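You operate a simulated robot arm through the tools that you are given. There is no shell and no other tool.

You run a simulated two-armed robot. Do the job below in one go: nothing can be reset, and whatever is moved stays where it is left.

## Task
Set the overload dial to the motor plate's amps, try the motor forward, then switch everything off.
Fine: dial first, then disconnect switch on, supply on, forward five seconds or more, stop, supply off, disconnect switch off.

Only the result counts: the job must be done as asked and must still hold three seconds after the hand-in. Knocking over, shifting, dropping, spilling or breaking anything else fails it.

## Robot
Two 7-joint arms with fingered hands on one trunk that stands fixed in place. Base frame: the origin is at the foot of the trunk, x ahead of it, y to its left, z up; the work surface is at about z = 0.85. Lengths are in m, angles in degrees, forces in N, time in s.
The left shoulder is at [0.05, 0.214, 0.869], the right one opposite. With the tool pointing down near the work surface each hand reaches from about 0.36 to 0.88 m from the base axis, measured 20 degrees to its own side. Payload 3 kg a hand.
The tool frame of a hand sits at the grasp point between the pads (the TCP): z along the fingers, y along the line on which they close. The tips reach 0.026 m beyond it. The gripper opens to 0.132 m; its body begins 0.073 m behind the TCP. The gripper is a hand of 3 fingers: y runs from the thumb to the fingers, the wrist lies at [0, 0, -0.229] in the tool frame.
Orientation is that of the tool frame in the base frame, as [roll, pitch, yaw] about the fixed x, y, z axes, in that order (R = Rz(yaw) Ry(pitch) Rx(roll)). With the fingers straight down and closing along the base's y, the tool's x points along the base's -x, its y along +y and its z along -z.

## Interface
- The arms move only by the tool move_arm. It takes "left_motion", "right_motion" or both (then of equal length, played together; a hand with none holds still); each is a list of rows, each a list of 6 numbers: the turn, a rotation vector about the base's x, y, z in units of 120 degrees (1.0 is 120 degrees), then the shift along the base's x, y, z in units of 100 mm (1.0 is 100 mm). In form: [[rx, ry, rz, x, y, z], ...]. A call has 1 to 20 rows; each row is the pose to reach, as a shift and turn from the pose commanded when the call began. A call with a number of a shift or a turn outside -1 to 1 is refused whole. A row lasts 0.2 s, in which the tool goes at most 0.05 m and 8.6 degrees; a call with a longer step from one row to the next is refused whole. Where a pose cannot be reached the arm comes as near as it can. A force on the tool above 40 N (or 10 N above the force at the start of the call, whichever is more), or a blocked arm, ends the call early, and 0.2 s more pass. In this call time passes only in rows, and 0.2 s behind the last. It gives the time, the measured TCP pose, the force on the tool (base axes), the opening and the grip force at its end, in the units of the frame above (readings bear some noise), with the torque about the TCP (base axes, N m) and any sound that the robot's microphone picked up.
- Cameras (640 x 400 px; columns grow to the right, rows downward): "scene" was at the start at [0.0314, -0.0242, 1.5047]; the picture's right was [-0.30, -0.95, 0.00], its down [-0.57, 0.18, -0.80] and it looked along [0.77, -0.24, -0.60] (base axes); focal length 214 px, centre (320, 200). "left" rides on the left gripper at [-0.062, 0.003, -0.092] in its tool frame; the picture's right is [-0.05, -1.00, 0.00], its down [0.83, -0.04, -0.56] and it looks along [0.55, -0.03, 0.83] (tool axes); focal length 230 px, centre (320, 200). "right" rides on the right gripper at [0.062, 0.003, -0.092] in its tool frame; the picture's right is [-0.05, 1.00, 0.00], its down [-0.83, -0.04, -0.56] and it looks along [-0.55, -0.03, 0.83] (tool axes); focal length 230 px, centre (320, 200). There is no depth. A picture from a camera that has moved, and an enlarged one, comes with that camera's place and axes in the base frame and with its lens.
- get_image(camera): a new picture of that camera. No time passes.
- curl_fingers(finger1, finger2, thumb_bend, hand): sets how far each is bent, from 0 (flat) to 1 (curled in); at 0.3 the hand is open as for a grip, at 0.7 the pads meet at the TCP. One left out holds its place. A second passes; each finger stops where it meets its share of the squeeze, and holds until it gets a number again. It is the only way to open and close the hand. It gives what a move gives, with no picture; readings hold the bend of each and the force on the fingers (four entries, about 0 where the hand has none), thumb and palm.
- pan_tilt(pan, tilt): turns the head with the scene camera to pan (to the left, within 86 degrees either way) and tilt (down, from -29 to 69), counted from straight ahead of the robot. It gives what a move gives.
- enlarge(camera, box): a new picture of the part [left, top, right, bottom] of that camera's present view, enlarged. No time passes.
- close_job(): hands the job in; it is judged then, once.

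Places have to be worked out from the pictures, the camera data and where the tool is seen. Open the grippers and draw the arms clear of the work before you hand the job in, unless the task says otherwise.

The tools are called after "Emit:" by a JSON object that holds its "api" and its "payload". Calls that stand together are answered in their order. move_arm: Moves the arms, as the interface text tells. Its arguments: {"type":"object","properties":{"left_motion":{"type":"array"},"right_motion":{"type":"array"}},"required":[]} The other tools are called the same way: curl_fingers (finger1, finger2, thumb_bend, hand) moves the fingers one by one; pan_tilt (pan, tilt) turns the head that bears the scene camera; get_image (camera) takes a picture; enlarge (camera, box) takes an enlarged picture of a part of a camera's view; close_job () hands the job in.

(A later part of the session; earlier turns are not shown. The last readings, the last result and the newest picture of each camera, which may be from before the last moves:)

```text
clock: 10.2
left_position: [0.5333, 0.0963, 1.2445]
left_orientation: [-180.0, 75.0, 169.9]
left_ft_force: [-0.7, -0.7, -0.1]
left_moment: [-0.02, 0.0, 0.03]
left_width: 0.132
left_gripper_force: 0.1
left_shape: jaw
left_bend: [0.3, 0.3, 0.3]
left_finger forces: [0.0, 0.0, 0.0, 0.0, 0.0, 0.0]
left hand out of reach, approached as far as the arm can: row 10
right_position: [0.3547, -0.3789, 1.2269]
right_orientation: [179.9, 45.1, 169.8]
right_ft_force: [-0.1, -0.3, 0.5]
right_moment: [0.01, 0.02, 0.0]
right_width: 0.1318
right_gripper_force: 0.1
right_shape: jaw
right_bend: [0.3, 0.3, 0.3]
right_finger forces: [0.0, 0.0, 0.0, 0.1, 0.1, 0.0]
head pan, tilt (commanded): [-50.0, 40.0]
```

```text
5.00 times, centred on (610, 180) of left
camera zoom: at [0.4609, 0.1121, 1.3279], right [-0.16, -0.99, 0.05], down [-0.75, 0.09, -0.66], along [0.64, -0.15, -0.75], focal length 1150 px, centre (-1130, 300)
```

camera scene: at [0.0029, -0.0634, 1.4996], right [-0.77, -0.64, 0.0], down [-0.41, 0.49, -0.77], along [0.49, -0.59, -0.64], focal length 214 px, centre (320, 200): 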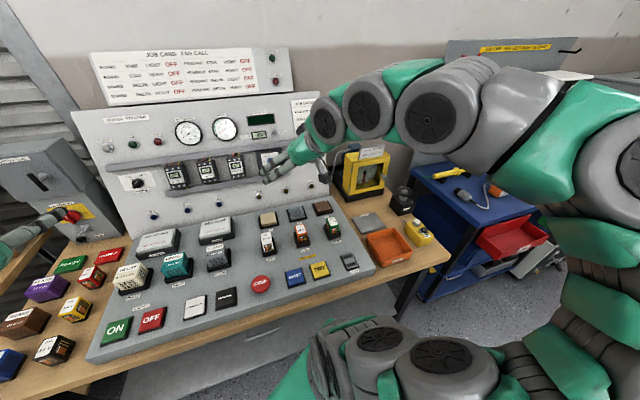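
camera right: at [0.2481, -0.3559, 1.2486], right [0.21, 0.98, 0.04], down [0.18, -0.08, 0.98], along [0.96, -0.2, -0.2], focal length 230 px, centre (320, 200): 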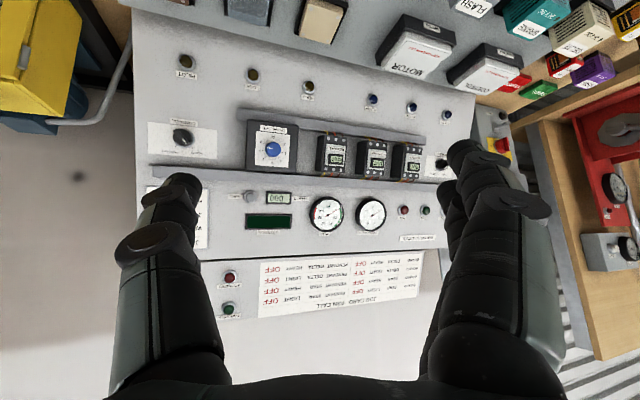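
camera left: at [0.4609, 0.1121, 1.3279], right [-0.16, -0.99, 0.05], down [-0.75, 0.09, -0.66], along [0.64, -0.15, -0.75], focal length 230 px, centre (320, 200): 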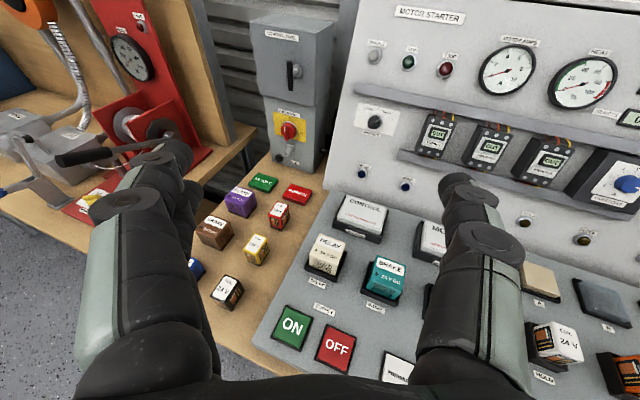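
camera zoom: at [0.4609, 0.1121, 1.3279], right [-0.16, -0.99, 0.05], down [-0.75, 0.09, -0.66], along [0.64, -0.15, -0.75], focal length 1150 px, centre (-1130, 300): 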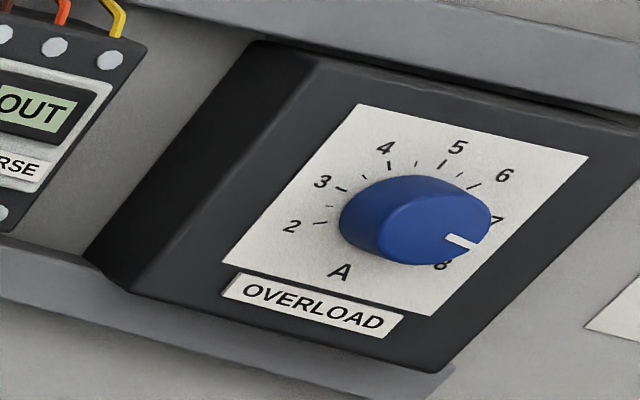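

The disconnect is at OFF with its bar vertical (ON is a quarter turn clockwise); all faces share a yaw of about 32°. I estimate the overload knob top at about (0.675, -0.544, 1.041) and the panel leaning back about 21°. I first turn the right hand square to the panel while moving nearer.

Emit:
{"api": "move_arm", "payload": {"right_motion": [[-0.0144, -0.0367, -0.0366, 0.2, -0.1, -0.1], [-0.0287, -0.0734, -0.0731, 0.4, -0.2, -0.2], [-0.0431, -0.1101, -0.1097, 0.6, -0.3, -0.3], [-0.0574, -0.1468, -0.1462, 0.8, -0.4, -0.4], [-0.0718, -0.1835, -0.1828, 1.0, -0.5, -0.5]]}}

Emit:
{"api": "curl_fingers", "payload": {"hand": "right", "finger1": 0.5, "finger2": 0.5, "thumb_bend": 0.5}}

Emit:
{"api": "get_image", "payload": {"camera": "right"}}

Emit:
{"api": "get_image", "payload": {"camera": "left"}}

Emit:
{"api": "get_image", "payload": {"camera": "scene"}}

```text
clock: 11.4
left_position: [0.5325, 0.0977, 1.2447]
left_orientation: [-179.9, 74.8, 169.9]
left_ft_force: [0.5, 0.0, -0.4]
left_moment: [0.01, 0.01, 0.0]
left_width: 0.132
left_gripper_force: 0.0
left_shape: jaw
left_bend: [0.3, 0.3, 0.3]
left_finger forces: [0.1, 0.0, 0.0, 0.0, 0.1, 0.1]
right_position: [0.4746, -0.4323, 1.2135]
right_orientation: [-178.7, 67.8, 151.4]
right_ft_force: [0.3, 0.1, 0.3]
right_moment: [0.0, -0.03, -0.03]
right_width: 0.1319
right_gripper_force: 0.0
right_shape: jaw
right_bend: [0.3, 0.3, 0.3]
right_finger forces: [0.0, 0.1, 0.0, 0.1, 0.0, 0.0]
right hand out of reach, approached as far as the arm can: row 3, 4, 5
head pan, tilt (commanded): [-50.0, 40.0]
```

```text
clock: 12.4
left_position: [0.5333, 0.0971, 1.2444]
left_orientation: [-180.0, 74.7, 169.9]
left_ft_force: [0.5, 0.1, 0.5]
left_moment: [-0.03, 0.01, -0.02]
left_width: 0.1319
left_gripper_force: 0.1
left_shape: jaw
left_bend: [0.3, 0.3, 0.3]
left_finger forces: [0.0, 0.1, 0.1, 0.0, 0.0, 0.0]
right_position: [0.474, -0.4325, 1.214]
right_orientation: [179.2, 67.7, 149.2]
right_ft_force: [0.1, 0.0, -0.6]
right_moment: [0.01, 0.01, -0.02]
right_width: 0.0685
right_gripper_force: 0.1
right_shape: fingers
right_bend: [0.5, 0.5, 0.5]
right_finger forces: [0.0, 0.0, 0.0, 0.0, 0.0, 0.0]
head pan, tilt (commanded): [-50.0, 40.0]
```

```text
taken
camera right: at [0.3822, -0.3749, 1.1921], right [0.52, 0.85, 0.05], down [-0.2, 0.06, 0.98], along [0.83, -0.52, 0.2], focal length 230 px, centre (320, 200)
```

right: 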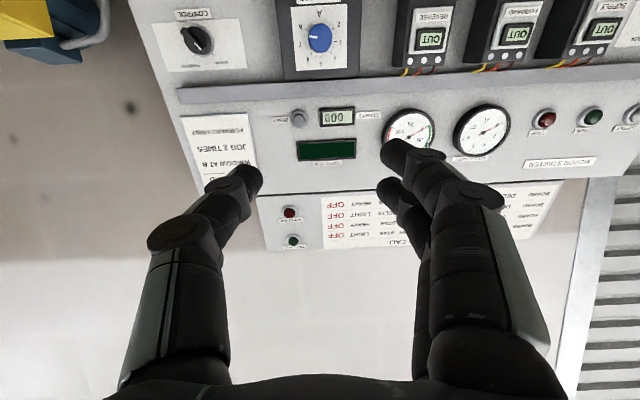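

```text
taken
camera left: at [0.4611, 0.1121, 1.3274], right [-0.16, -0.99, 0.05], down [-0.75, 0.09, -0.66], along [0.64, -0.15, -0.75], focal length 230 px, centre (320, 200)
```

left: 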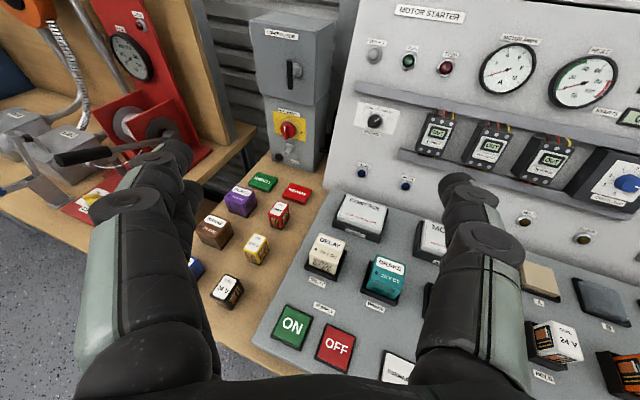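

```text
taken
camera scene: at [0.0028, -0.0633, 1.4996], right [-0.77, -0.64, 0.0], down [-0.41, 0.49, -0.77], along [0.49, -0.59, -0.64], focal length 214 px, centre (320, 200)
```

scene: 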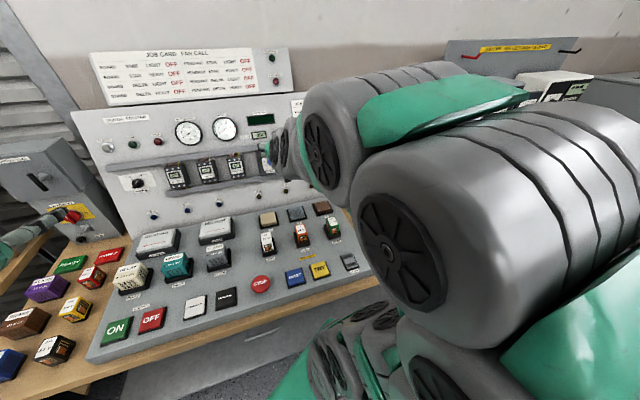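

The wrist neared a limit but reached roughly the right attitude. I continue forward and down toward the standoff in front of the dial.

Emit:
{"api": "move_arm", "payload": {"right_motion": [[0, 0, 0, 0.25, -0.12, -0.22], [0, 0, 0, 0.5, -0.25, -0.45], [0, 0, 0, 0.75, -0.37, -0.68], [0, 0, 0, 1.0, -0.5, -0.9], [0, 0, 0, 1.0, -0.5, -0.9]]}}

Emit:
{"api": "get_image", "payload": {"camera": "right"}}

Emit:
{"api": "get_image", "payload": {"camera": "left"}}

```text
clock: 13.6
left_position: [0.5331, 0.0957, 1.2442]
left_orientation: [-179.9, 74.9, 169.9]
left_ft_force: [0.5, -0.5, 1.1]
left_moment: [0.03, -0.02, 0.02]
left_width: 0.1319
left_gripper_force: 0.0
left_shape: jaw
left_bend: [0.3, 0.3, 0.3]
left_finger forces: [0.0, 0.1, 0.1, 0.0, 0.0, 0.1]
right_position: [0.5731, -0.4767, 1.1256]
right_orientation: [179.9, 68.6, 147.5]
right_ft_force: [0.0, 0.0, 0.0]
right_moment: [0.01, -0.03, 0.0]
right_width: 0.0683
right_gripper_force: 0.0
right_shape: fingers
right_bend: [0.5, 0.5, 0.5]
right_finger forces: [0.0, 0.0, 0.1, 0.1, 0.0, 0.0]
right hand out of reach, approached as far as the arm can: row 1
head pan, tilt (commanded): [-50.0, 40.0]
```

```text
taken
camera right: at [0.4839, -0.4158, 1.1021], right [0.55, 0.83, 0.05], down [-0.2, 0.08, 0.98], along [0.81, -0.55, 0.21], focal length 230 px, centre (320, 200)
```

right: 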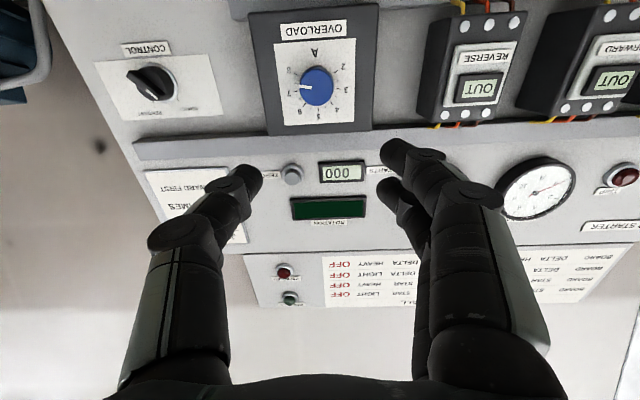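

```text
taken
camera left: at [0.4611, 0.112, 1.3274], right [-0.16, -0.99, 0.05], down [-0.75, 0.09, -0.66], along [0.64, -0.15, -0.75], focal length 230 px, centre (320, 200)
```

left: 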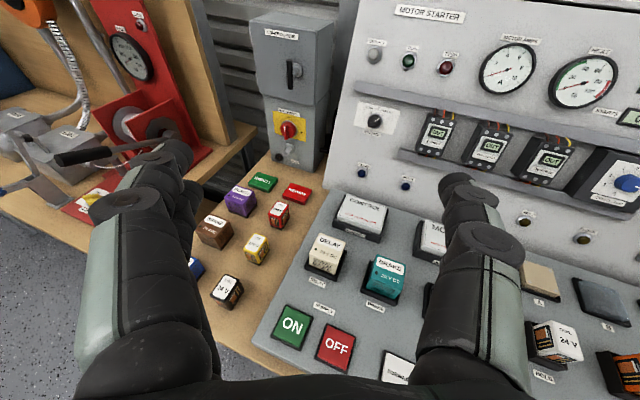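

The hand is now square to the panel. I enlarge the dial in the right camera for a precise location.

Emit:
{"api": "enlarge", "payload": {"camera": "right", "box": [250, 0, 400, 130]}}

Emit:
{"api": "enlarge", "payload": {"camera": "scene", "box": [220, 110, 320, 200]}}

```text
3.08 times, centred on (325, 65) of right
camera zoom: at [0.4839, -0.4158, 1.1021], right [0.55, 0.83, 0.05], down [-0.2, 0.08, 0.98], along [0.81, -0.55, 0.21], focal length 708 px, centre (305, 615)
```

zoom: 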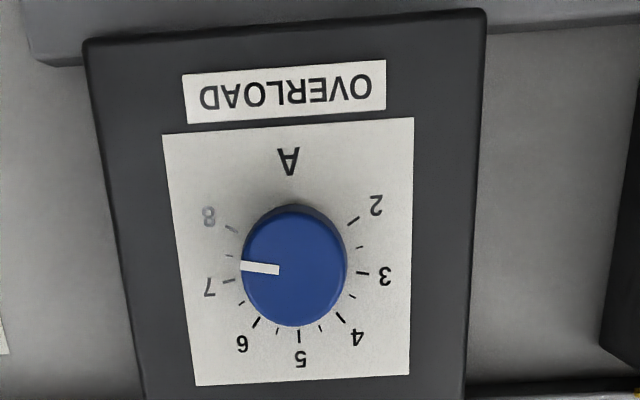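

```text
4.44 times, centred on (270, 155) of scene
camera zoom: at [0.0028, -0.0633, 1.4996], right [-0.77, -0.64, 0.0], down [-0.41, 0.49, -0.77], along [0.49, -0.59, -0.64], focal length 953 px, centre (542, 400)
```

zoom: 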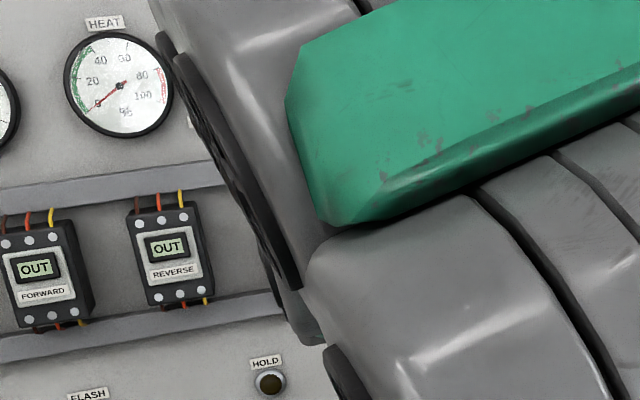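

The dial knob is about 31 mm wide, with its top near (0.674, -0.543, 1.043). I centre the hand on the knob axis at a standoff and pre-roll the hand by +30° so the counterclockwise turn stays in range.

Emit:
{"api": "move_arm", "payload": {"right_motion": [[0.049, -0.0313, -0.0229, 0.09, -0.06, -0.13], [0.098, -0.0625, -0.0458, 0.18, -0.125, -0.26], [0.147, -0.0938, -0.0686, 0.27, -0.19, -0.39], [0.196, -0.125, -0.0915, 0.361, -0.25, -0.524], [0.196, -0.125, -0.0915, 0.361, -0.25, -0.524]]}}

Emit:
{"api": "get_image", "payload": {"camera": "right"}}

Emit:
{"api": "enlarge", "payload": {"camera": "left", "box": [540, 120, 640, 240]}}

```text
clock: 14.8
left_position: [0.5329, 0.096, 1.2444]
left_orientation: [-179.9, 74.8, 169.9]
left_ft_force: [0.2, -0.6, -0.7]
left_moment: [-0.01, 0.0, -0.03]
left_width: 0.1321
left_gripper_force: 0.0
left_shape: jaw
left_bend: [0.3, 0.3, 0.3]
left_finger forces: [0.1, 0.1, 0.1, 0.0, 0.0, 0.1]
right_position: [0.6094, -0.5049, 1.0719]
right_orientation: [128.3, 53.8, 89.8]
right_ft_force: [1.1, -0.3, -0.2]
right_moment: [0.01, -0.01, -0.01]
right_width: 0.0683
right_gripper_force: 0.1
right_shape: fingers
right_bend: [0.5, 0.5, 0.5]
right_finger forces: [0.0, 0.0, 0.1, 0.0, 0.0, 0.0]
head pan, tilt (commanded): [-50.0, 40.0]
```

```text
taken
camera right: at [0.5385, -0.4208, 1.0578], right [0.62, 0.6, 0.51], down [-0.46, -0.24, 0.85], along [0.63, -0.76, 0.13], focal length 230 px, centre (320, 200)
```

right: 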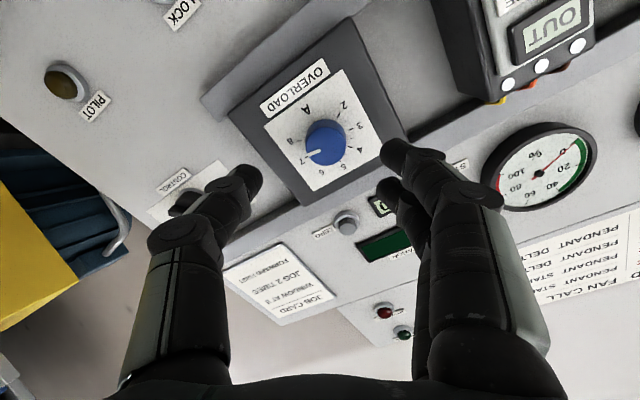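

```text
3.33 times, centred on (590, 180) of left
camera zoom: at [0.4611, 0.112, 1.3274], right [-0.16, -0.99, 0.05], down [-0.75, 0.09, -0.66], along [0.64, -0.15, -0.75], focal length 767 px, centre (-580, 267)
```

zoom: 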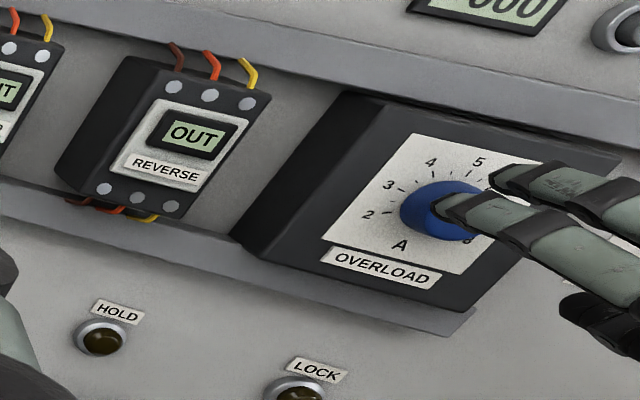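

The hand is centred within a few millimetres at an 80 mm standoff. I enlarge for a precise centring check.

Emit:
{"api": "enlarge", "payload": {"camera": "right", "box": [230, 60, 430, 220]}}

```text
2.50 times, centred on (330, 140) of right
camera zoom: at [0.5385, -0.4208, 1.0578], right [0.62, 0.6, 0.51], down [-0.46, -0.24, 0.85], along [0.63, -0.76, 0.13], focal length 575 px, centre (295, 350)
```

zoom: 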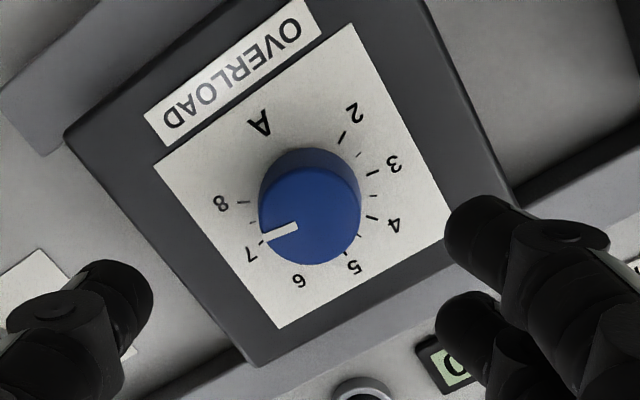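

The knob top lies about 72 mm ahead of the TCP and the knob is about 17 mm tall; I correct 4 mm sideways and advance 55 mm so the tips straddle it just above the face.

Emit:
{"api": "move_arm", "payload": {"right_motion": [[0, 0, 0, 0.09, -0.05, -0.04], [0, 0, 0, 0.18, -0.1, -0.08], [0, 0, 0, 0.27, -0.146, -0.114], [0, 0, 0, 0.366, -0.195, -0.152], [0, 0, 0, 0.457, -0.244, -0.19], [0, 0, 0, 0.457, -0.244, -0.19]]}}

Emit:
{"api": "get_image", "payload": {"camera": "right"}}

Emit:
{"api": "enlarge", "payload": {"camera": "left", "box": [540, 120, 640, 240]}}

```text
clock: 16.2
left_position: [0.532, 0.097, 1.245]
left_orientation: [-179.9, 74.9, 169.9]
left_ft_force: [0.6, -0.6, -0.1]
left_moment: [0.0, 0.01, 0.02]
left_width: 0.1321
left_gripper_force: 0.1
left_shape: jaw
left_bend: [0.3, 0.3, 0.3]
left_finger forces: [0.0, 0.1, 0.0, 0.0, 0.0, 0.0]
right_position: [0.6549, -0.5293, 1.0547]
right_orientation: [128.2, 53.7, 90.1]
right_ft_force: [-23.3, 16.1, 6.4]
right_moment: [-0.19, -0.63, 0.99]
right_width: 0.068
right_gripper_force: 14.0
right_shape: fingers
right_bend: [0.51, 0.53, 0.5]
right_finger forces: [10.1, 17.8, 0.0, 0.0, 0.1, 0.0]
head pan, tilt (commanded): [-50.0, 40.0]
```

```text
taken
camera right: at [0.5844, -0.444, 1.0409], right [0.62, 0.6, 0.51], down [-0.46, -0.24, 0.85], along [0.64, -0.76, 0.13], focal length 230 px, centre (320, 200)
```

right: 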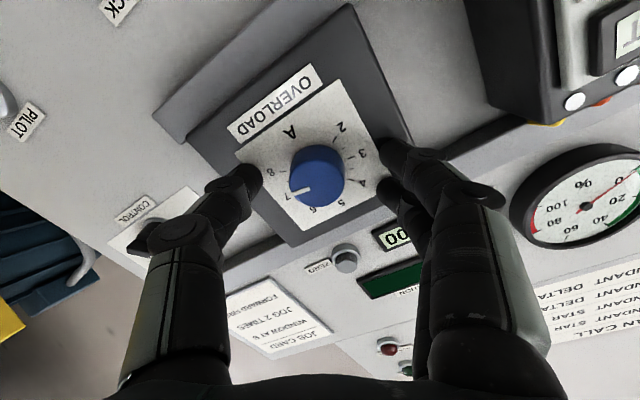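

```text
3.33 times, centred on (590, 180) of left
camera zoom: at [0.4606, 0.1123, 1.3276], right [-0.16, -0.99, 0.05], down [-0.75, 0.09, -0.66], along [0.64, -0.15, -0.75], focal length 767 px, centre (-580, 267)
```

zoom: 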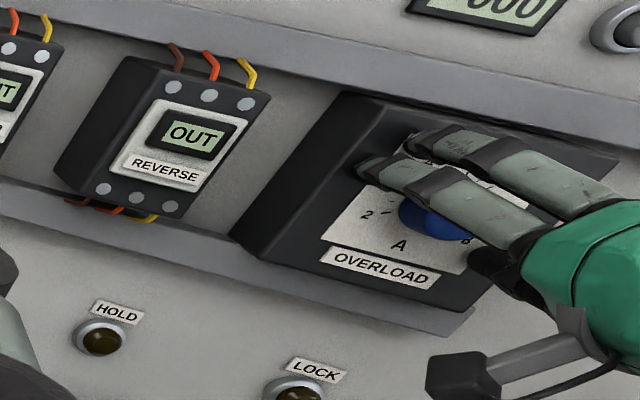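

The two fingertips touch the dial box face (about 28 N), and the knob is well centred between the digits. I back off 8 mm and then close on the knob.

Emit:
{"api": "move_arm", "payload": {"right_motion": [[0, 0, 0, -0.063, 0.04, 0.029], [0, 0, 0, -0.063, 0.04, 0.029]]}}

Emit:
{"api": "curl_fingers", "payload": {"hand": "right", "finger1": 0.58, "finger2": 0.58, "thumb_bend": 0.58}}

Emit:
{"api": "get_image", "payload": {"camera": "right"}}

Emit:
{"api": "enlarge", "payload": {"camera": "left", "box": [540, 120, 640, 240]}}

```text
clock: 16.8
left_position: [0.5327, 0.0962, 1.2445]
left_orientation: [-180.0, 74.9, 169.9]
left_ft_force: [0.1, -0.1, -0.2]
left_moment: [0.0, 0.05, 0.0]
left_width: 0.1321
left_gripper_force: 0.0
left_shape: jaw
left_bend: [0.3, 0.3, 0.3]
left_finger forces: [0.0, 0.0, 0.0, 0.1, 0.0, 0.1]
right_position: [0.648, -0.5248, 1.0567]
right_orientation: [128.2, 53.8, 89.9]
right_ft_force: [-0.8, -0.1, 0.5]
right_moment: [-0.05, 0.02, -0.02]
right_width: 0.0682
right_gripper_force: 0.1
right_shape: fingers
right_bend: [0.5, 0.5, 0.5]
right_finger forces: [0.0, 0.1, 0.0, 0.1, 0.0, 0.0]
head pan, tilt (commanded): [-50.0, 40.0]
```

```text
clock: 17.8
left_position: [0.5328, 0.096, 1.2444]
left_orientation: [-179.9, 74.7, 170.0]
left_ft_force: [0.1, 0.4, 0.7]
left_moment: [-0.04, -0.02, 0.0]
left_width: 0.1317
left_gripper_force: 0.0
left_shape: jaw
left_bend: [0.3, 0.3, 0.3]
left_finger forces: [0.0, 0.1, 0.0, 0.0, 0.0, 0.0]
right_position: [0.6484, -0.5248, 1.0569]
right_orientation: [128.3, 53.7, 90.0]
right_ft_force: [-0.4, 0.2, 0.5]
right_moment: [0.0, 0.01, 0.0]
right_width: 0.0451
right_gripper_force: 0.0
right_shape: fingers
right_bend: [0.57, 0.57, 0.57]
right_finger forces: [0.0, 0.0, 0.0, 0.0, 0.0, 0.1]
head pan, tilt (commanded): [-50.0, 40.0]
```

```text
taken
camera right: at [0.5781, -0.4401, 1.0428], right [0.62, 0.6, 0.51], down [-0.46, -0.24, 0.85], along [0.64, -0.76, 0.13], focal length 230 px, centre (320, 200)
```

right: 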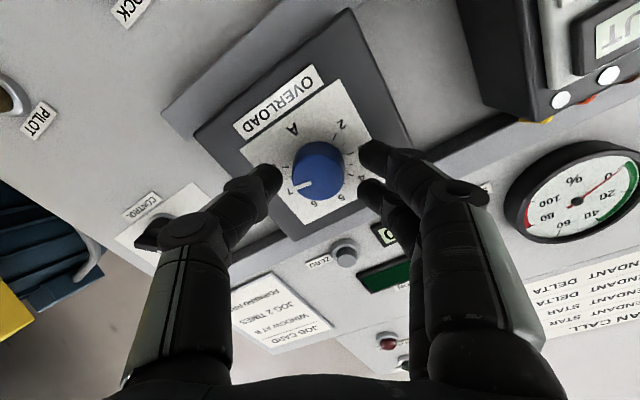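

```text
3.33 times, centred on (590, 180) of left
camera zoom: at [0.4611, 0.112, 1.3275], right [-0.16, -0.99, 0.05], down [-0.75, 0.09, -0.66], along [0.64, -0.15, -0.75], focal length 767 px, centre (-580, 267)
```

zoom: 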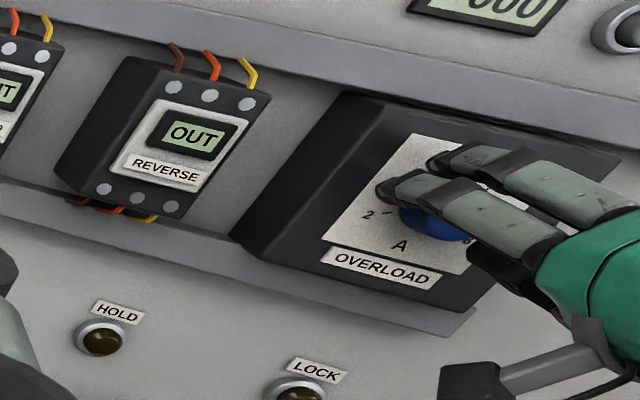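

The digits straddle the knob symmetrically. I advance 4 mm for more overlap, then close onto the knob.

Emit:
{"api": "move_arm", "payload": {"right_motion": [[0, 0, 0, 0.031, -0.02, -0.015], [0, 0, 0, 0.031, -0.02, -0.015]]}}

Emit:
{"api": "curl_fingers", "payload": {"hand": "right", "finger1": 0.68, "finger2": 0.68, "thumb_bend": 0.68}}

Emit:
{"api": "get_image", "payload": {"camera": "right"}}

Emit:
{"api": "enlarge", "payload": {"camera": "left", "box": [540, 120, 640, 240]}}

```text
clock: 18.4
left_position: [0.5325, 0.0971, 1.2448]
left_orientation: [-179.9, 74.8, 169.8]
left_ft_force: [-0.2, -0.2, 0.2]
left_moment: [0.01, -0.01, 0.01]
left_width: 0.1321
left_gripper_force: 0.1
left_shape: jaw
left_bend: [0.3, 0.3, 0.3]
left_finger forces: [0.0, 0.0, 0.0, 0.0, 0.0, 0.0]
right_position: [0.6522, -0.5279, 1.0565]
right_orientation: [128.3, 53.7, 89.9]
right_ft_force: [0.0, -0.4, -0.7]
right_moment: [0.01, 0.0, -0.01]
right_width: 0.0455
right_gripper_force: 0.0
right_shape: fingers
right_bend: [0.57, 0.57, 0.57]
right_finger forces: [0.0, 0.0, 0.0, 0.0, 0.0, 0.0]
head pan, tilt (commanded): [-50.0, 40.0]
```

```text
clock: 19.4
left_position: [0.5319, 0.0956, 1.2452]
left_orientation: [180.0, 74.9, 169.8]
left_ft_force: [0.3, 0.2, -0.4]
left_moment: [0.01, -0.01, 0.01]
left_width: 0.1317
left_gripper_force: 0.1
left_shape: jaw
left_bend: [0.3, 0.3, 0.3]
left_finger forces: [0.0, 0.0, 0.0, 0.0, 0.0, 0.0]
right_position: [0.651, -0.5263, 1.0548]
right_orientation: [128.1, 53.7, 90.0]
right_ft_force: [-0.1, -3.6, -2.8]
right_moment: [-0.01, 0.07, -0.04]
right_width: 0.0257
right_gripper_force: 6.5
right_shape: fingers
right_bend: [0.64, 0.64, 0.64]
right_finger forces: [2.4, 2.5, 0.0, 0.1, 8.5, 0.0]
head pan, tilt (commanded): [-50.0, 40.0]
```

```text
taken
camera right: at [0.5808, -0.4422, 1.0415], right [0.62, 0.6, 0.51], down [-0.46, -0.24, 0.85], along [0.64, -0.76, 0.13], focal length 230 px, centre (320, 200)
```

right: 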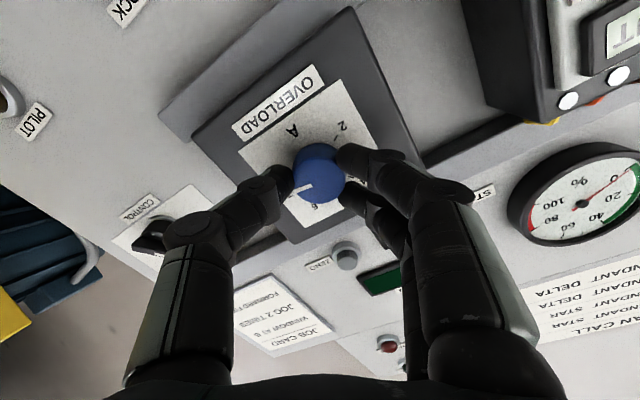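

```text
3.33 times, centred on (590, 180) of left
camera zoom: at [0.4611, 0.1119, 1.3274], right [-0.16, -0.99, 0.05], down [-0.75, 0.09, -0.66], along [0.64, -0.15, -0.75], focal length 767 px, centre (-580, 267)
```

zoom: 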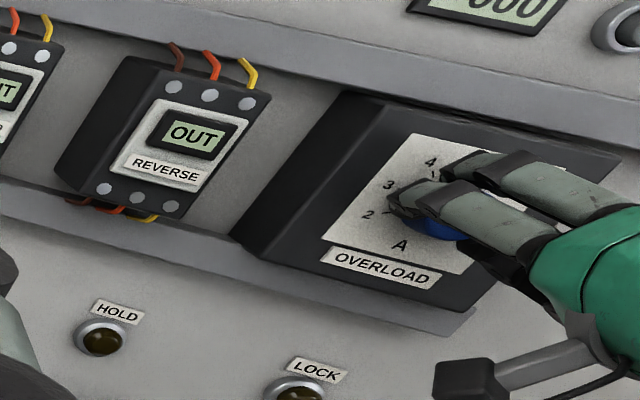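

The digits now hold the knob with light force. I squeeze a little more for a firm grip before turning.

Emit:
{"api": "curl_fingers", "payload": {"hand": "right", "finger1": 0.74, "finger2": 0.74, "thumb_bend": 0.72}}

Emit:
{"api": "enlarge", "payload": {"camera": "right", "box": [230, 100, 430, 260]}}

```text
clock: 20.4
left_position: [0.5338, 0.0953, 1.2452]
left_orientation: [-180.0, 74.8, 170.0]
left_ft_force: [1.4, 0.0, 0.0]
left_moment: [0.04, -0.02, 0.02]
left_width: 0.1321
left_gripper_force: 0.0
left_shape: jaw
left_bend: [0.3, 0.3, 0.3]
left_finger forces: [0.0, 0.0, 0.0, 0.1, 0.0, 0.0]
right_position: [0.652, -0.5266, 1.0563]
right_orientation: [128.2, 53.7, 90.0]
right_ft_force: [5.7, -3.4, -2.7]
right_moment: [-0.01, 0.01, -0.05]
right_width: 0.0246
right_gripper_force: 13.2
right_shape: fingers
right_bend: [0.67, 0.66, 0.65]
right_finger forces: [6.4, 6.6, 0.0, 0.1, 13.2, 0.0]
head pan, tilt (commanded): [-50.0, 40.0]
```

```text
2.50 times, centred on (330, 180) of right
camera zoom: at [0.581, -0.442, 1.0416], right [0.62, 0.6, 0.51], down [-0.46, -0.24, 0.85], along [0.64, -0.76, 0.13], focal length 575 px, centre (295, 250)
```

zoom: 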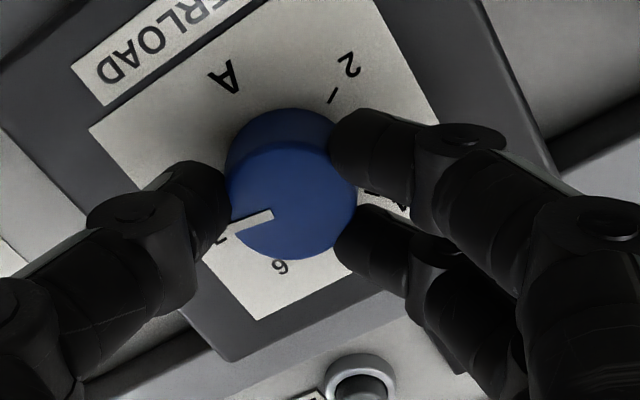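

Firm grip (13 N). I turn the knob counterclockwise by 30° first and check how it follows.

Emit:
{"api": "move_arm", "payload": {"right_motion": [[-0.0393, 0.025, 0.0183, 0, 0, 0], [-0.0785, 0.05, 0.0366, 0, 0, 0], [-0.1178, 0.075, 0.0549, 0, 0, 0], [-0.157, 0.1, 0.0732, 0, 0, 0], [-0.1963, 0.125, 0.0915, 0, 0, 0]]}}

Emit:
{"api": "enlarge", "payload": {"camera": "right", "box": [230, 100, 430, 260]}}

```text
clock: 21.6
left_position: [0.5333, 0.0958, 1.2448]
left_orientation: [-179.9, 74.7, 169.9]
left_ft_force: [-0.6, 0.1, 0.6]
left_moment: [-0.02, -0.01, -0.02]
left_width: 0.1318
left_gripper_force: 0.1
left_shape: jaw
left_bend: [0.3, 0.3, 0.3]
left_finger forces: [0.0, 0.1, 0.1, 0.1, 0.0, 0.0]
right_position: [0.6504, -0.527, 1.0549]
right_orientation: [-179.7, 68.5, 147.9]
right_ft_force: [6.0, 0.2, -3.0]
right_moment: [0.04, 0.01, 0.02]
right_width: 0.0249
right_gripper_force: 13.4
right_shape: fingers
right_bend: [0.67, 0.66, 0.66]
right_finger forces: [7.8, 6.8, 0.0, 0.2, 11.2, 0.0]
head pan, tilt (commanded): [-50.0, 40.0]
```

```text
2.50 times, centred on (330, 180) of right
camera zoom: at [0.5611, -0.4663, 1.0323], right [0.55, 0.83, 0.05], down [-0.2, 0.08, 0.98], along [0.81, -0.55, 0.21], focal length 575 px, centre (295, 250)
```

zoom: 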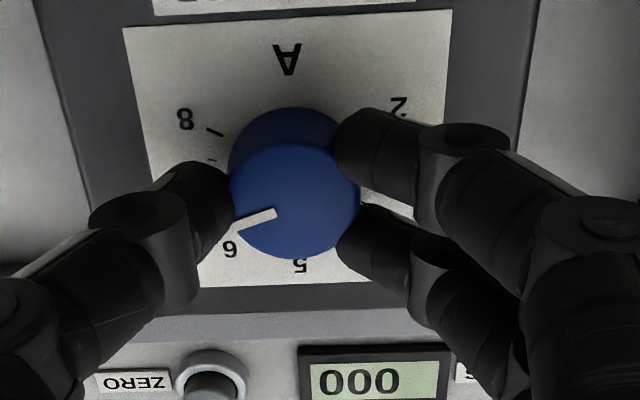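

The knob follows the hand without slip. I turn another 30° counterclockwise.

Emit:
{"api": "move_arm", "payload": {"right_motion": [[-0.0393, 0.025, 0.0183, 0, 0, 0], [-0.0785, 0.05, 0.0366, 0, 0, 0], [-0.1178, 0.075, 0.0549, 0, 0, 0], [-0.157, 0.1, 0.0732, 0, 0, 0], [-0.1963, 0.125, 0.0915, 0, 0, 0]]}}

Emit:
{"api": "enlarge", "payload": {"camera": "right", "box": [230, 100, 430, 260]}}

Emit:
{"api": "enlarge", "payload": {"camera": "left", "box": [580, 140, 640, 220]}}

```text
clock: 22.8
left_position: [0.5326, 0.0953, 1.2442]
left_orientation: [-179.9, 74.8, 169.8]
left_ft_force: [-0.4, -0.6, -0.5]
left_moment: [-0.02, -0.03, -0.03]
left_width: 0.132
left_gripper_force: 0.1
left_shape: jaw
left_bend: [0.3, 0.3, 0.3]
left_finger forces: [0.1, 0.0, 0.1, 0.1, 0.0, 0.0]
right_position: [0.6511, -0.5269, 1.0557]
right_orientation: [-128.3, 53.6, -154.7]
right_ft_force: [-8.7, 1.2, -5.0]
right_moment: [0.0, 0.13, -0.13]
right_width: 0.0246
right_gripper_force: 15.6
right_shape: fingers
right_bend: [0.68, 0.68, 0.66]
right_finger forces: [9.6, 6.8, 0.0, 0.1, 15.2, 0.0]
head pan, tilt (commanded): [-50.0, 40.0]
```

```text
2.50 times, centred on (330, 180) of right
camera zoom: at [0.5475, -0.4941, 1.0381], right [0.34, 0.84, -0.42], down [0.0, 0.45, 0.89], along [0.94, -0.3, 0.15], focal length 575 px, centre (295, 250)
```

zoom: 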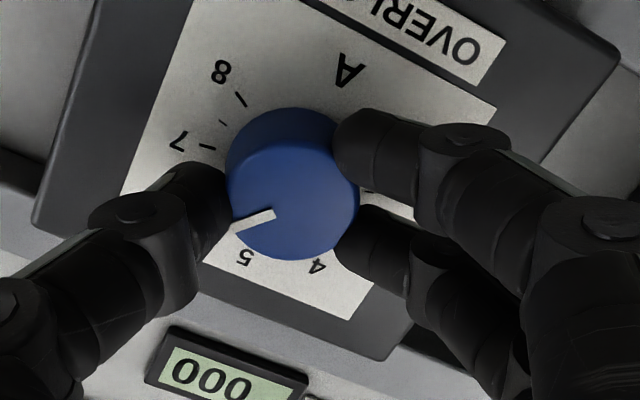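

```text
5.00 times, centred on (610, 180) of left
camera zoom: at [0.461, 0.1119, 1.3275], right [-0.16, -0.99, 0.05], down [-0.75, 0.09, -0.66], along [0.64, -0.15, -0.75], focal length 1150 px, centre (-1130, 300)
```

zoom: 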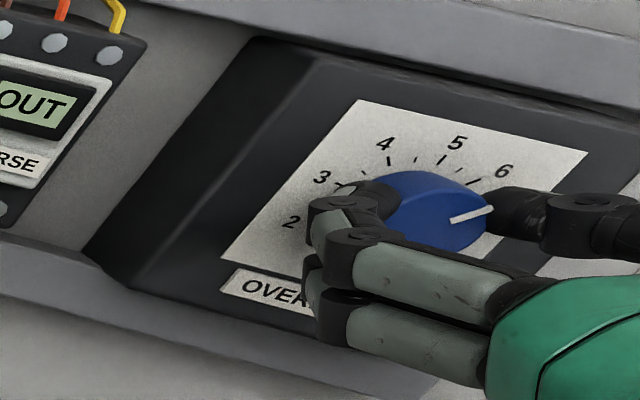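

The mark has come near 6 but the thumb hides it. I open the digits slightly to read the dial.

Emit:
{"api": "curl_fingers", "payload": {"hand": "right", "finger1": 0.52, "finger2": 0.52, "thumb_bend": 0.5}}

Emit:
{"api": "enlarge", "payload": {"camera": "right", "box": [230, 100, 430, 260]}}

Emit:
{"api": "enlarge", "payload": {"camera": "left", "box": [580, 140, 640, 220]}}

```text
clock: 23.8
left_position: [0.5325, 0.0958, 1.2439]
left_orientation: [-179.8, 74.9, 169.9]
left_ft_force: [-0.8, -0.1, -1.0]
left_moment: [0.03, -0.01, 0.0]
left_width: 0.132
left_gripper_force: 0.0
left_shape: jaw
left_bend: [0.3, 0.3, 0.3]
left_finger forces: [0.1, 0.0, 0.1, 0.0, 0.1, 0.0]
right_position: [0.6519, -0.5274, 1.055]
right_orientation: [-128.3, 53.7, -154.8]
right_ft_force: [-0.1, 0.5, -0.4]
right_moment: [0.02, -0.02, 0.04]
right_width: 0.0638
right_gripper_force: 0.1
right_shape: fingers
right_bend: [0.52, 0.52, 0.5]
right_finger forces: [0.0, 0.1, 0.0, 0.0, 0.1, 0.0]
head pan, tilt (commanded): [-50.0, 40.0]
```

```text
2.50 times, centred on (330, 180) of right
camera zoom: at [0.5478, -0.4939, 1.0382], right [0.34, 0.84, -0.42], down [0.0, 0.45, 0.89], along [0.94, -0.3, 0.15], focal length 575 px, centre (295, 250)
```

zoom: 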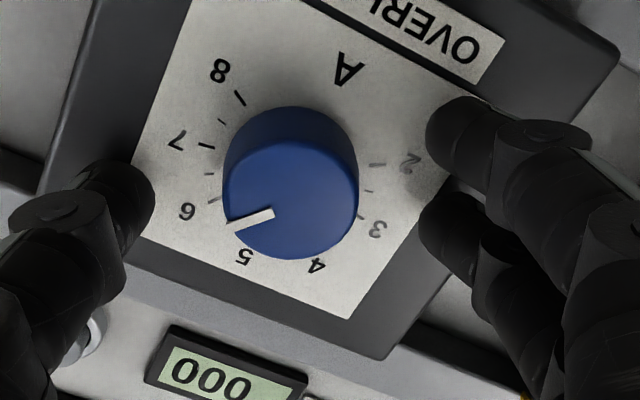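

```text
5.00 times, centred on (610, 180) of left
camera zoom: at [0.4611, 0.112, 1.3275], right [-0.16, -0.99, 0.05], down [-0.75, 0.09, -0.66], along [0.64, -0.15, -0.75], focal length 1150 px, centre (-1130, 300)
```

zoom: 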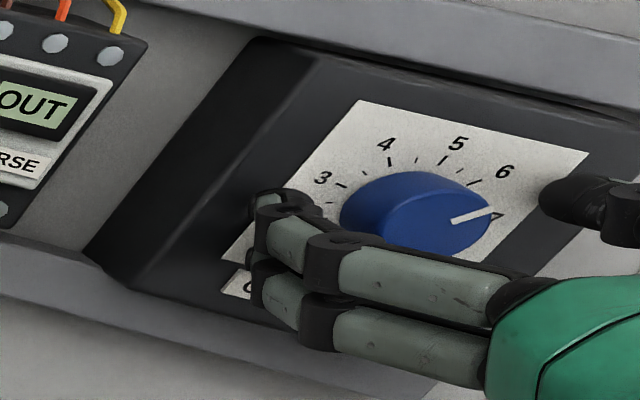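

The mark now appears to point at 6. I back the hand straight off and take a sharper look to verify.

Emit:
{"api": "move_arm", "payload": {"right_motion": [[0, 0, 0, -0.157, 0.1, 0.073], [0, 0, 0, -0.314, 0.2, 0.146], [0, 0, 0, -0.471, 0.3, 0.22], [0, 0, 0, -0.628, 0.4, 0.293]]}}

Emit:
{"api": "enlarge", "payload": {"camera": "right", "box": [260, 90, 360, 190]}}

Emit:
{"api": "enlarge", "payload": {"camera": "left", "box": [590, 150, 640, 210]}}

```text
clock: 24.8
left_position: [0.532, 0.0957, 1.2438]
left_orientation: [-179.9, 74.8, 169.9]
left_ft_force: [-0.4, 1.0, -1.4]
left_moment: [0.01, -0.03, -0.01]
left_width: 0.1319
left_gripper_force: 0.1
left_shape: jaw
left_bend: [0.3, 0.3, 0.3]
left_finger forces: [0.0, 0.1, 0.0, 0.0, 0.0, 0.1]
right_position: [0.5891, -0.4876, 1.085]
right_orientation: [-128.4, 53.6, -154.9]
right_ft_force: [-0.2, 0.4, 0.0]
right_moment: [0.02, -0.02, -0.02]
right_width: 0.0643
right_gripper_force: 0.1
right_shape: fingers
right_bend: [0.52, 0.52, 0.5]
right_finger forces: [0.0, 0.0, 0.0, 0.0, 0.0, 0.0]
head pan, tilt (commanded): [-50.0, 40.0]
```

```text
4.00 times, centred on (310, 140) of right
camera zoom: at [0.4841, -0.4538, 1.0682], right [0.34, 0.84, -0.42], down [0.0, 0.45, 0.89], along [0.94, -0.3, 0.15], focal length 920 px, centre (360, 440)
```

zoom: 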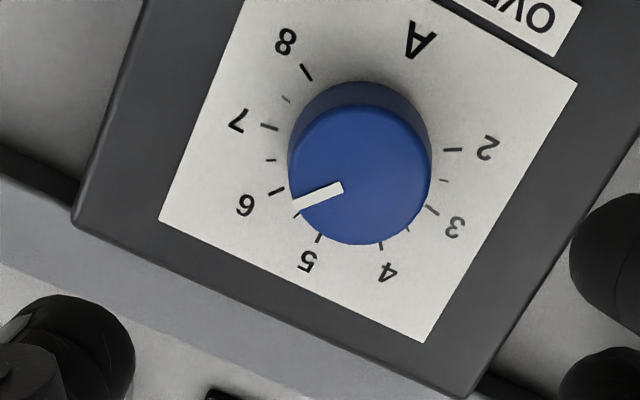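

```text
6.67 times, centred on (615, 180) of left
camera zoom: at [0.461, 0.1121, 1.3274], right [-0.16, -0.99, 0.05], down [-0.75, 0.09, -0.66], along [0.64, -0.15, -0.75], focal length 1534 px, centre (-1647, 333)
```

zoom: 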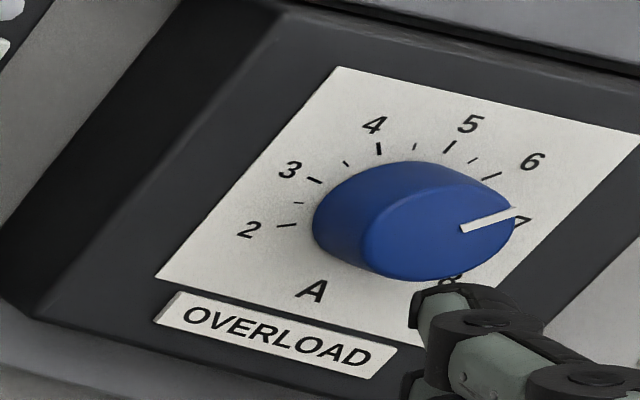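

Working the ticks through the camera model, the mark reads 6.0 A within a few hundredths – dial done. Next I take the left hand toward the disconnect, turning it to face the box (yaw about -32°), while the right hand draws back a little.

Emit:
{"api": "move_arm", "payload": {"left_motion": [[0, 0, -0.045, 0.25, 0.09, -0.15], [0, 0, -0.09, 0.5, 0.18, -0.3], [0, 0, -0.136, 0.75, 0.27, -0.45], [0, 0, -0.181, 1.0, 0.35, -0.6]], "right_motion": [[0, 0, 0, -0.2, 0, 0.2], [0, 0, 0, -0.4, 0, 0.4], [0, 0, 0, -0.6, 0, 0.6], [0, 0, 0, -0.8, 0, 0.8]]}}

Emit:
{"api": "get_image", "payload": {"camera": "left"}}

```text
clock: 25.8
left_position: [0.6355, 0.1337, 1.1842]
left_orientation: [179.8, 75.0, 147.7]
left_ft_force: [-0.4, 0.2, -0.3]
left_moment: [0.01, 0.0, -0.02]
left_width: 0.1321
left_gripper_force: 0.0
left_shape: jaw
left_bend: [0.3, 0.3, 0.3]
left_finger forces: [0.0, 0.0, 0.0, 0.0, 0.0, 0.0]
right_position: [0.5125, -0.4886, 1.1669]
right_orientation: [-128.6, 53.6, -155.1]
right_ft_force: [0.2, 0.0, -0.4]
right_moment: [0.0, 0.03, -0.01]
right_width: 0.0643
right_gripper_force: 0.0
right_shape: fingers
right_bend: [0.52, 0.52, 0.5]
right_finger forces: [0.0, 0.0, 0.0, 0.0, 0.0, 0.0]
right hand out of reach, approached as far as the arm can: row 3, 4
head pan, tilt (commanded): [-50.0, 40.0]
```

```text
taken
camera left: at [0.5743, 0.1747, 1.2673], right [-0.52, -0.85, 0.05], down [-0.66, 0.36, -0.66], along [0.55, -0.37, -0.75], focal length 230 px, centre (320, 200)
```

left: 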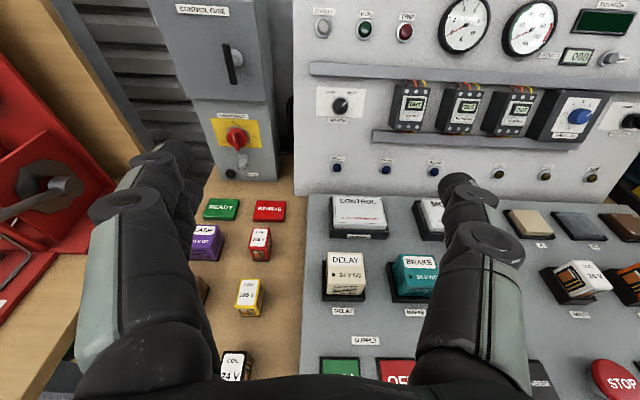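

The view is square to the box and panel. I enlarge the disconnect to locate it exactly.

Emit:
{"api": "enlarge", "payload": {"camera": "left", "box": [185, 90, 295, 200]}}

Emit:
{"api": "enlarge", "payload": {"camera": "left", "box": [140, 180, 320, 320]}}

```text
3.64 times, centred on (240, 145) of left
camera zoom: at [0.5743, 0.1747, 1.2673], right [-0.52, -0.85, 0.05], down [-0.66, 0.36, -0.66], along [0.55, -0.37, -0.75], focal length 837 px, centre (611, 400)
```

zoom: 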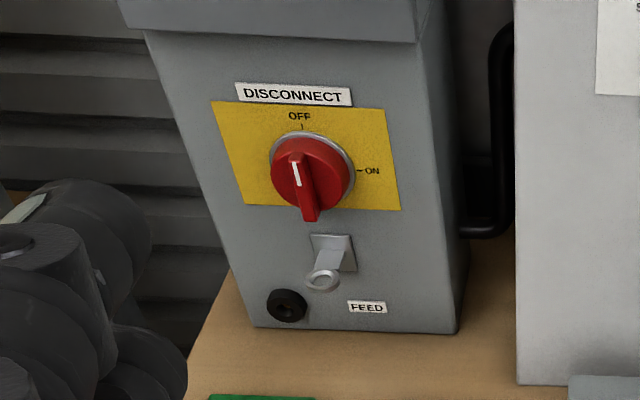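

```text
2.86 times, centred on (230, 250) of left
camera zoom: at [0.5743, 0.1747, 1.2673], right [-0.52, -0.85, 0.05], down [-0.66, 0.36, -0.66], along [0.55, -0.37, -0.75], focal length 657 px, centre (577, 57)
```

zoom: 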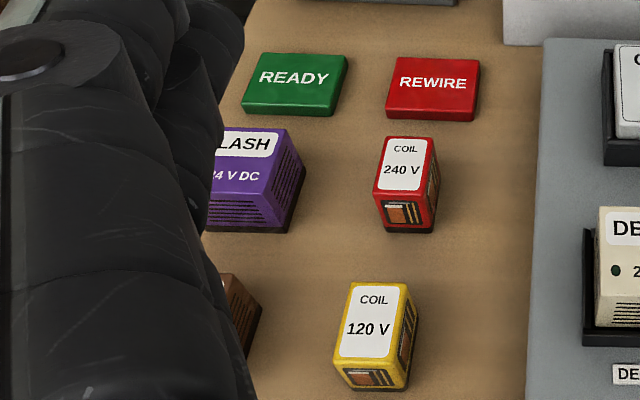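

I place the disconnect's ring centre near (1.046, 0.083, 0.967) with the face yawed 32°, knob about 52 mm wide with a 10 mm bar. I bring the left hand toward a standoff in front of it, keeping a 15° downward tilt so the wrist clears the relays on the table.

Emit:
{"api": "move_arm", "payload": {"left_motion": [[0, 0, 0, 0.33, 0.02, -0.2], [0, 0, 0, 0.66, 0.04, -0.4], [0, 0, 0, 1.0, 0.05, -0.6]]}}

Emit:
{"api": "move_arm", "payload": {"left_motion": [[0, 0, 0, 0.33, 0.02, -0.2], [0, 0, 0, 0.66, 0.04, -0.4], [0, 0, 0, 1.0, 0.05, -0.6]]}}

Emit:
{"api": "get_image", "payload": {"camera": "left"}}

```text
clock: 26.6
left_position: [0.725, 0.1432, 1.1307]
left_orientation: [179.8, 74.9, 148.8]
left_ft_force: [0.1, -0.6, 0.5]
left_moment: [0.03, -0.01, -0.01]
left_width: 0.1318
left_gripper_force: 0.0
left_shape: jaw
left_bend: [0.3, 0.3, 0.3]
left_finger forces: [0.1, 0.0, 0.0, 0.0, 0.0, 0.0]
left hand out of reach, approached as far as the arm can: row 3
right_position: [0.5122, -0.4893, 1.1668]
right_orientation: [-128.5, 53.5, -155.1]
right_ft_force: [0.2, 0.5, -0.5]
right_moment: [-0.01, 0.03, 0.0]
right_width: 0.0642
right_gripper_force: 0.1
right_shape: fingers
right_bend: [0.52, 0.52, 0.5]
right_finger forces: [0.1, 0.1, 0.0, 0.0, 0.1, 0.2]
head pan, tilt (commanded): [-50.0, 40.0]
```

```text
clock: 27.4
left_position: [0.8368, 0.1417, 1.0628]
left_orientation: [-179.6, 75.0, 148.4]
left_ft_force: [0.1, -0.2, 0.5]
left_moment: [0.0, 0.0, -0.01]
left_width: 0.1317
left_gripper_force: 0.1
left_shape: jaw
left_bend: [0.3, 0.3, 0.3]
left_finger forces: [0.0, 0.0, 0.1, 0.0, 0.1, 0.1]
right_position: [0.5116, -0.487, 1.1662]
right_orientation: [-128.5, 53.5, -155.1]
right_ft_force: [-0.1, 0.5, -0.9]
right_moment: [0.0, 0.01, 0.0]
right_width: 0.064
right_gripper_force: 0.0
right_shape: fingers
right_bend: [0.52, 0.52, 0.5]
right_finger forces: [0.1, 0.0, 0.0, 0.1, 0.1, 0.1]
head pan, tilt (commanded): [-50.0, 40.0]
```

```text
taken
camera left: at [0.775, 0.1839, 1.1462], right [-0.52, -0.85, 0.05], down [-0.66, 0.36, -0.66], along [0.54, -0.38, -0.75], focal length 230 px, centre (320, 200)
```

left: 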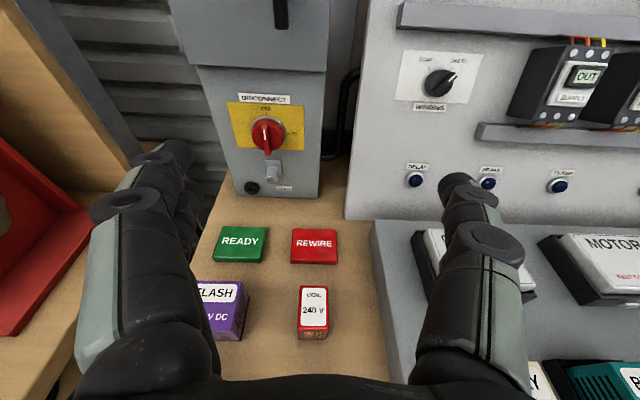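

The disconnect is nearer now. I enlarge it and refine its location.

Emit:
{"api": "enlarge", "payload": {"camera": "left", "box": [210, 80, 330, 200]}}

Emit:
{"api": "enlarge", "payload": {"camera": "scene", "box": [0, 130, 160, 260]}}

```text
3.33 times, centred on (270, 140) of left
camera zoom: at [0.775, 0.1839, 1.1462], right [-0.52, -0.85, 0.05], down [-0.66, 0.36, -0.66], along [0.54, -0.38, -0.75], focal length 767 px, centre (487, 400)
```

zoom: 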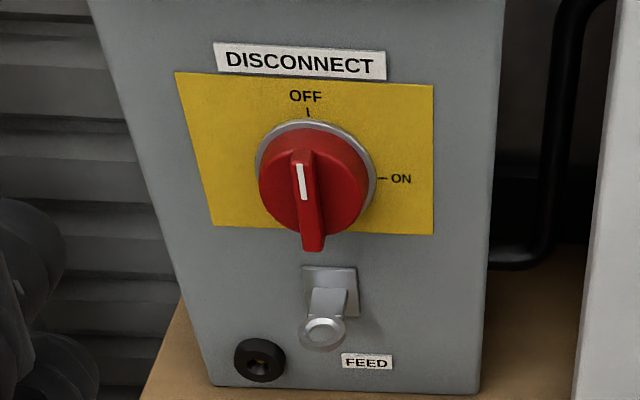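

```text
3.08 times, centred on (80, 195) of scene
camera zoom: at [0.0029, -0.0633, 1.4996], right [-0.77, -0.64, 0.0], down [-0.41, 0.49, -0.77], along [0.49, -0.59, -0.64], focal length 660 px, centre (1058, 215)
```

zoom: 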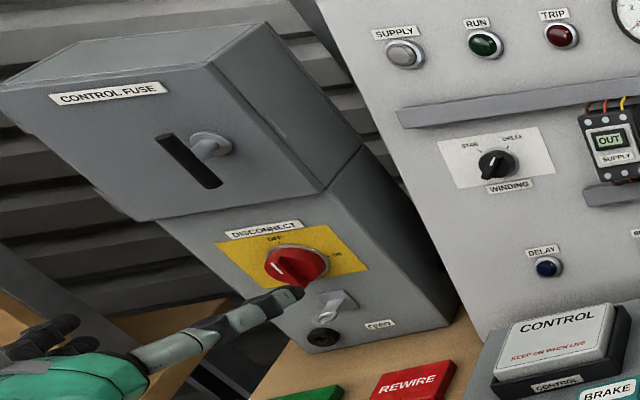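

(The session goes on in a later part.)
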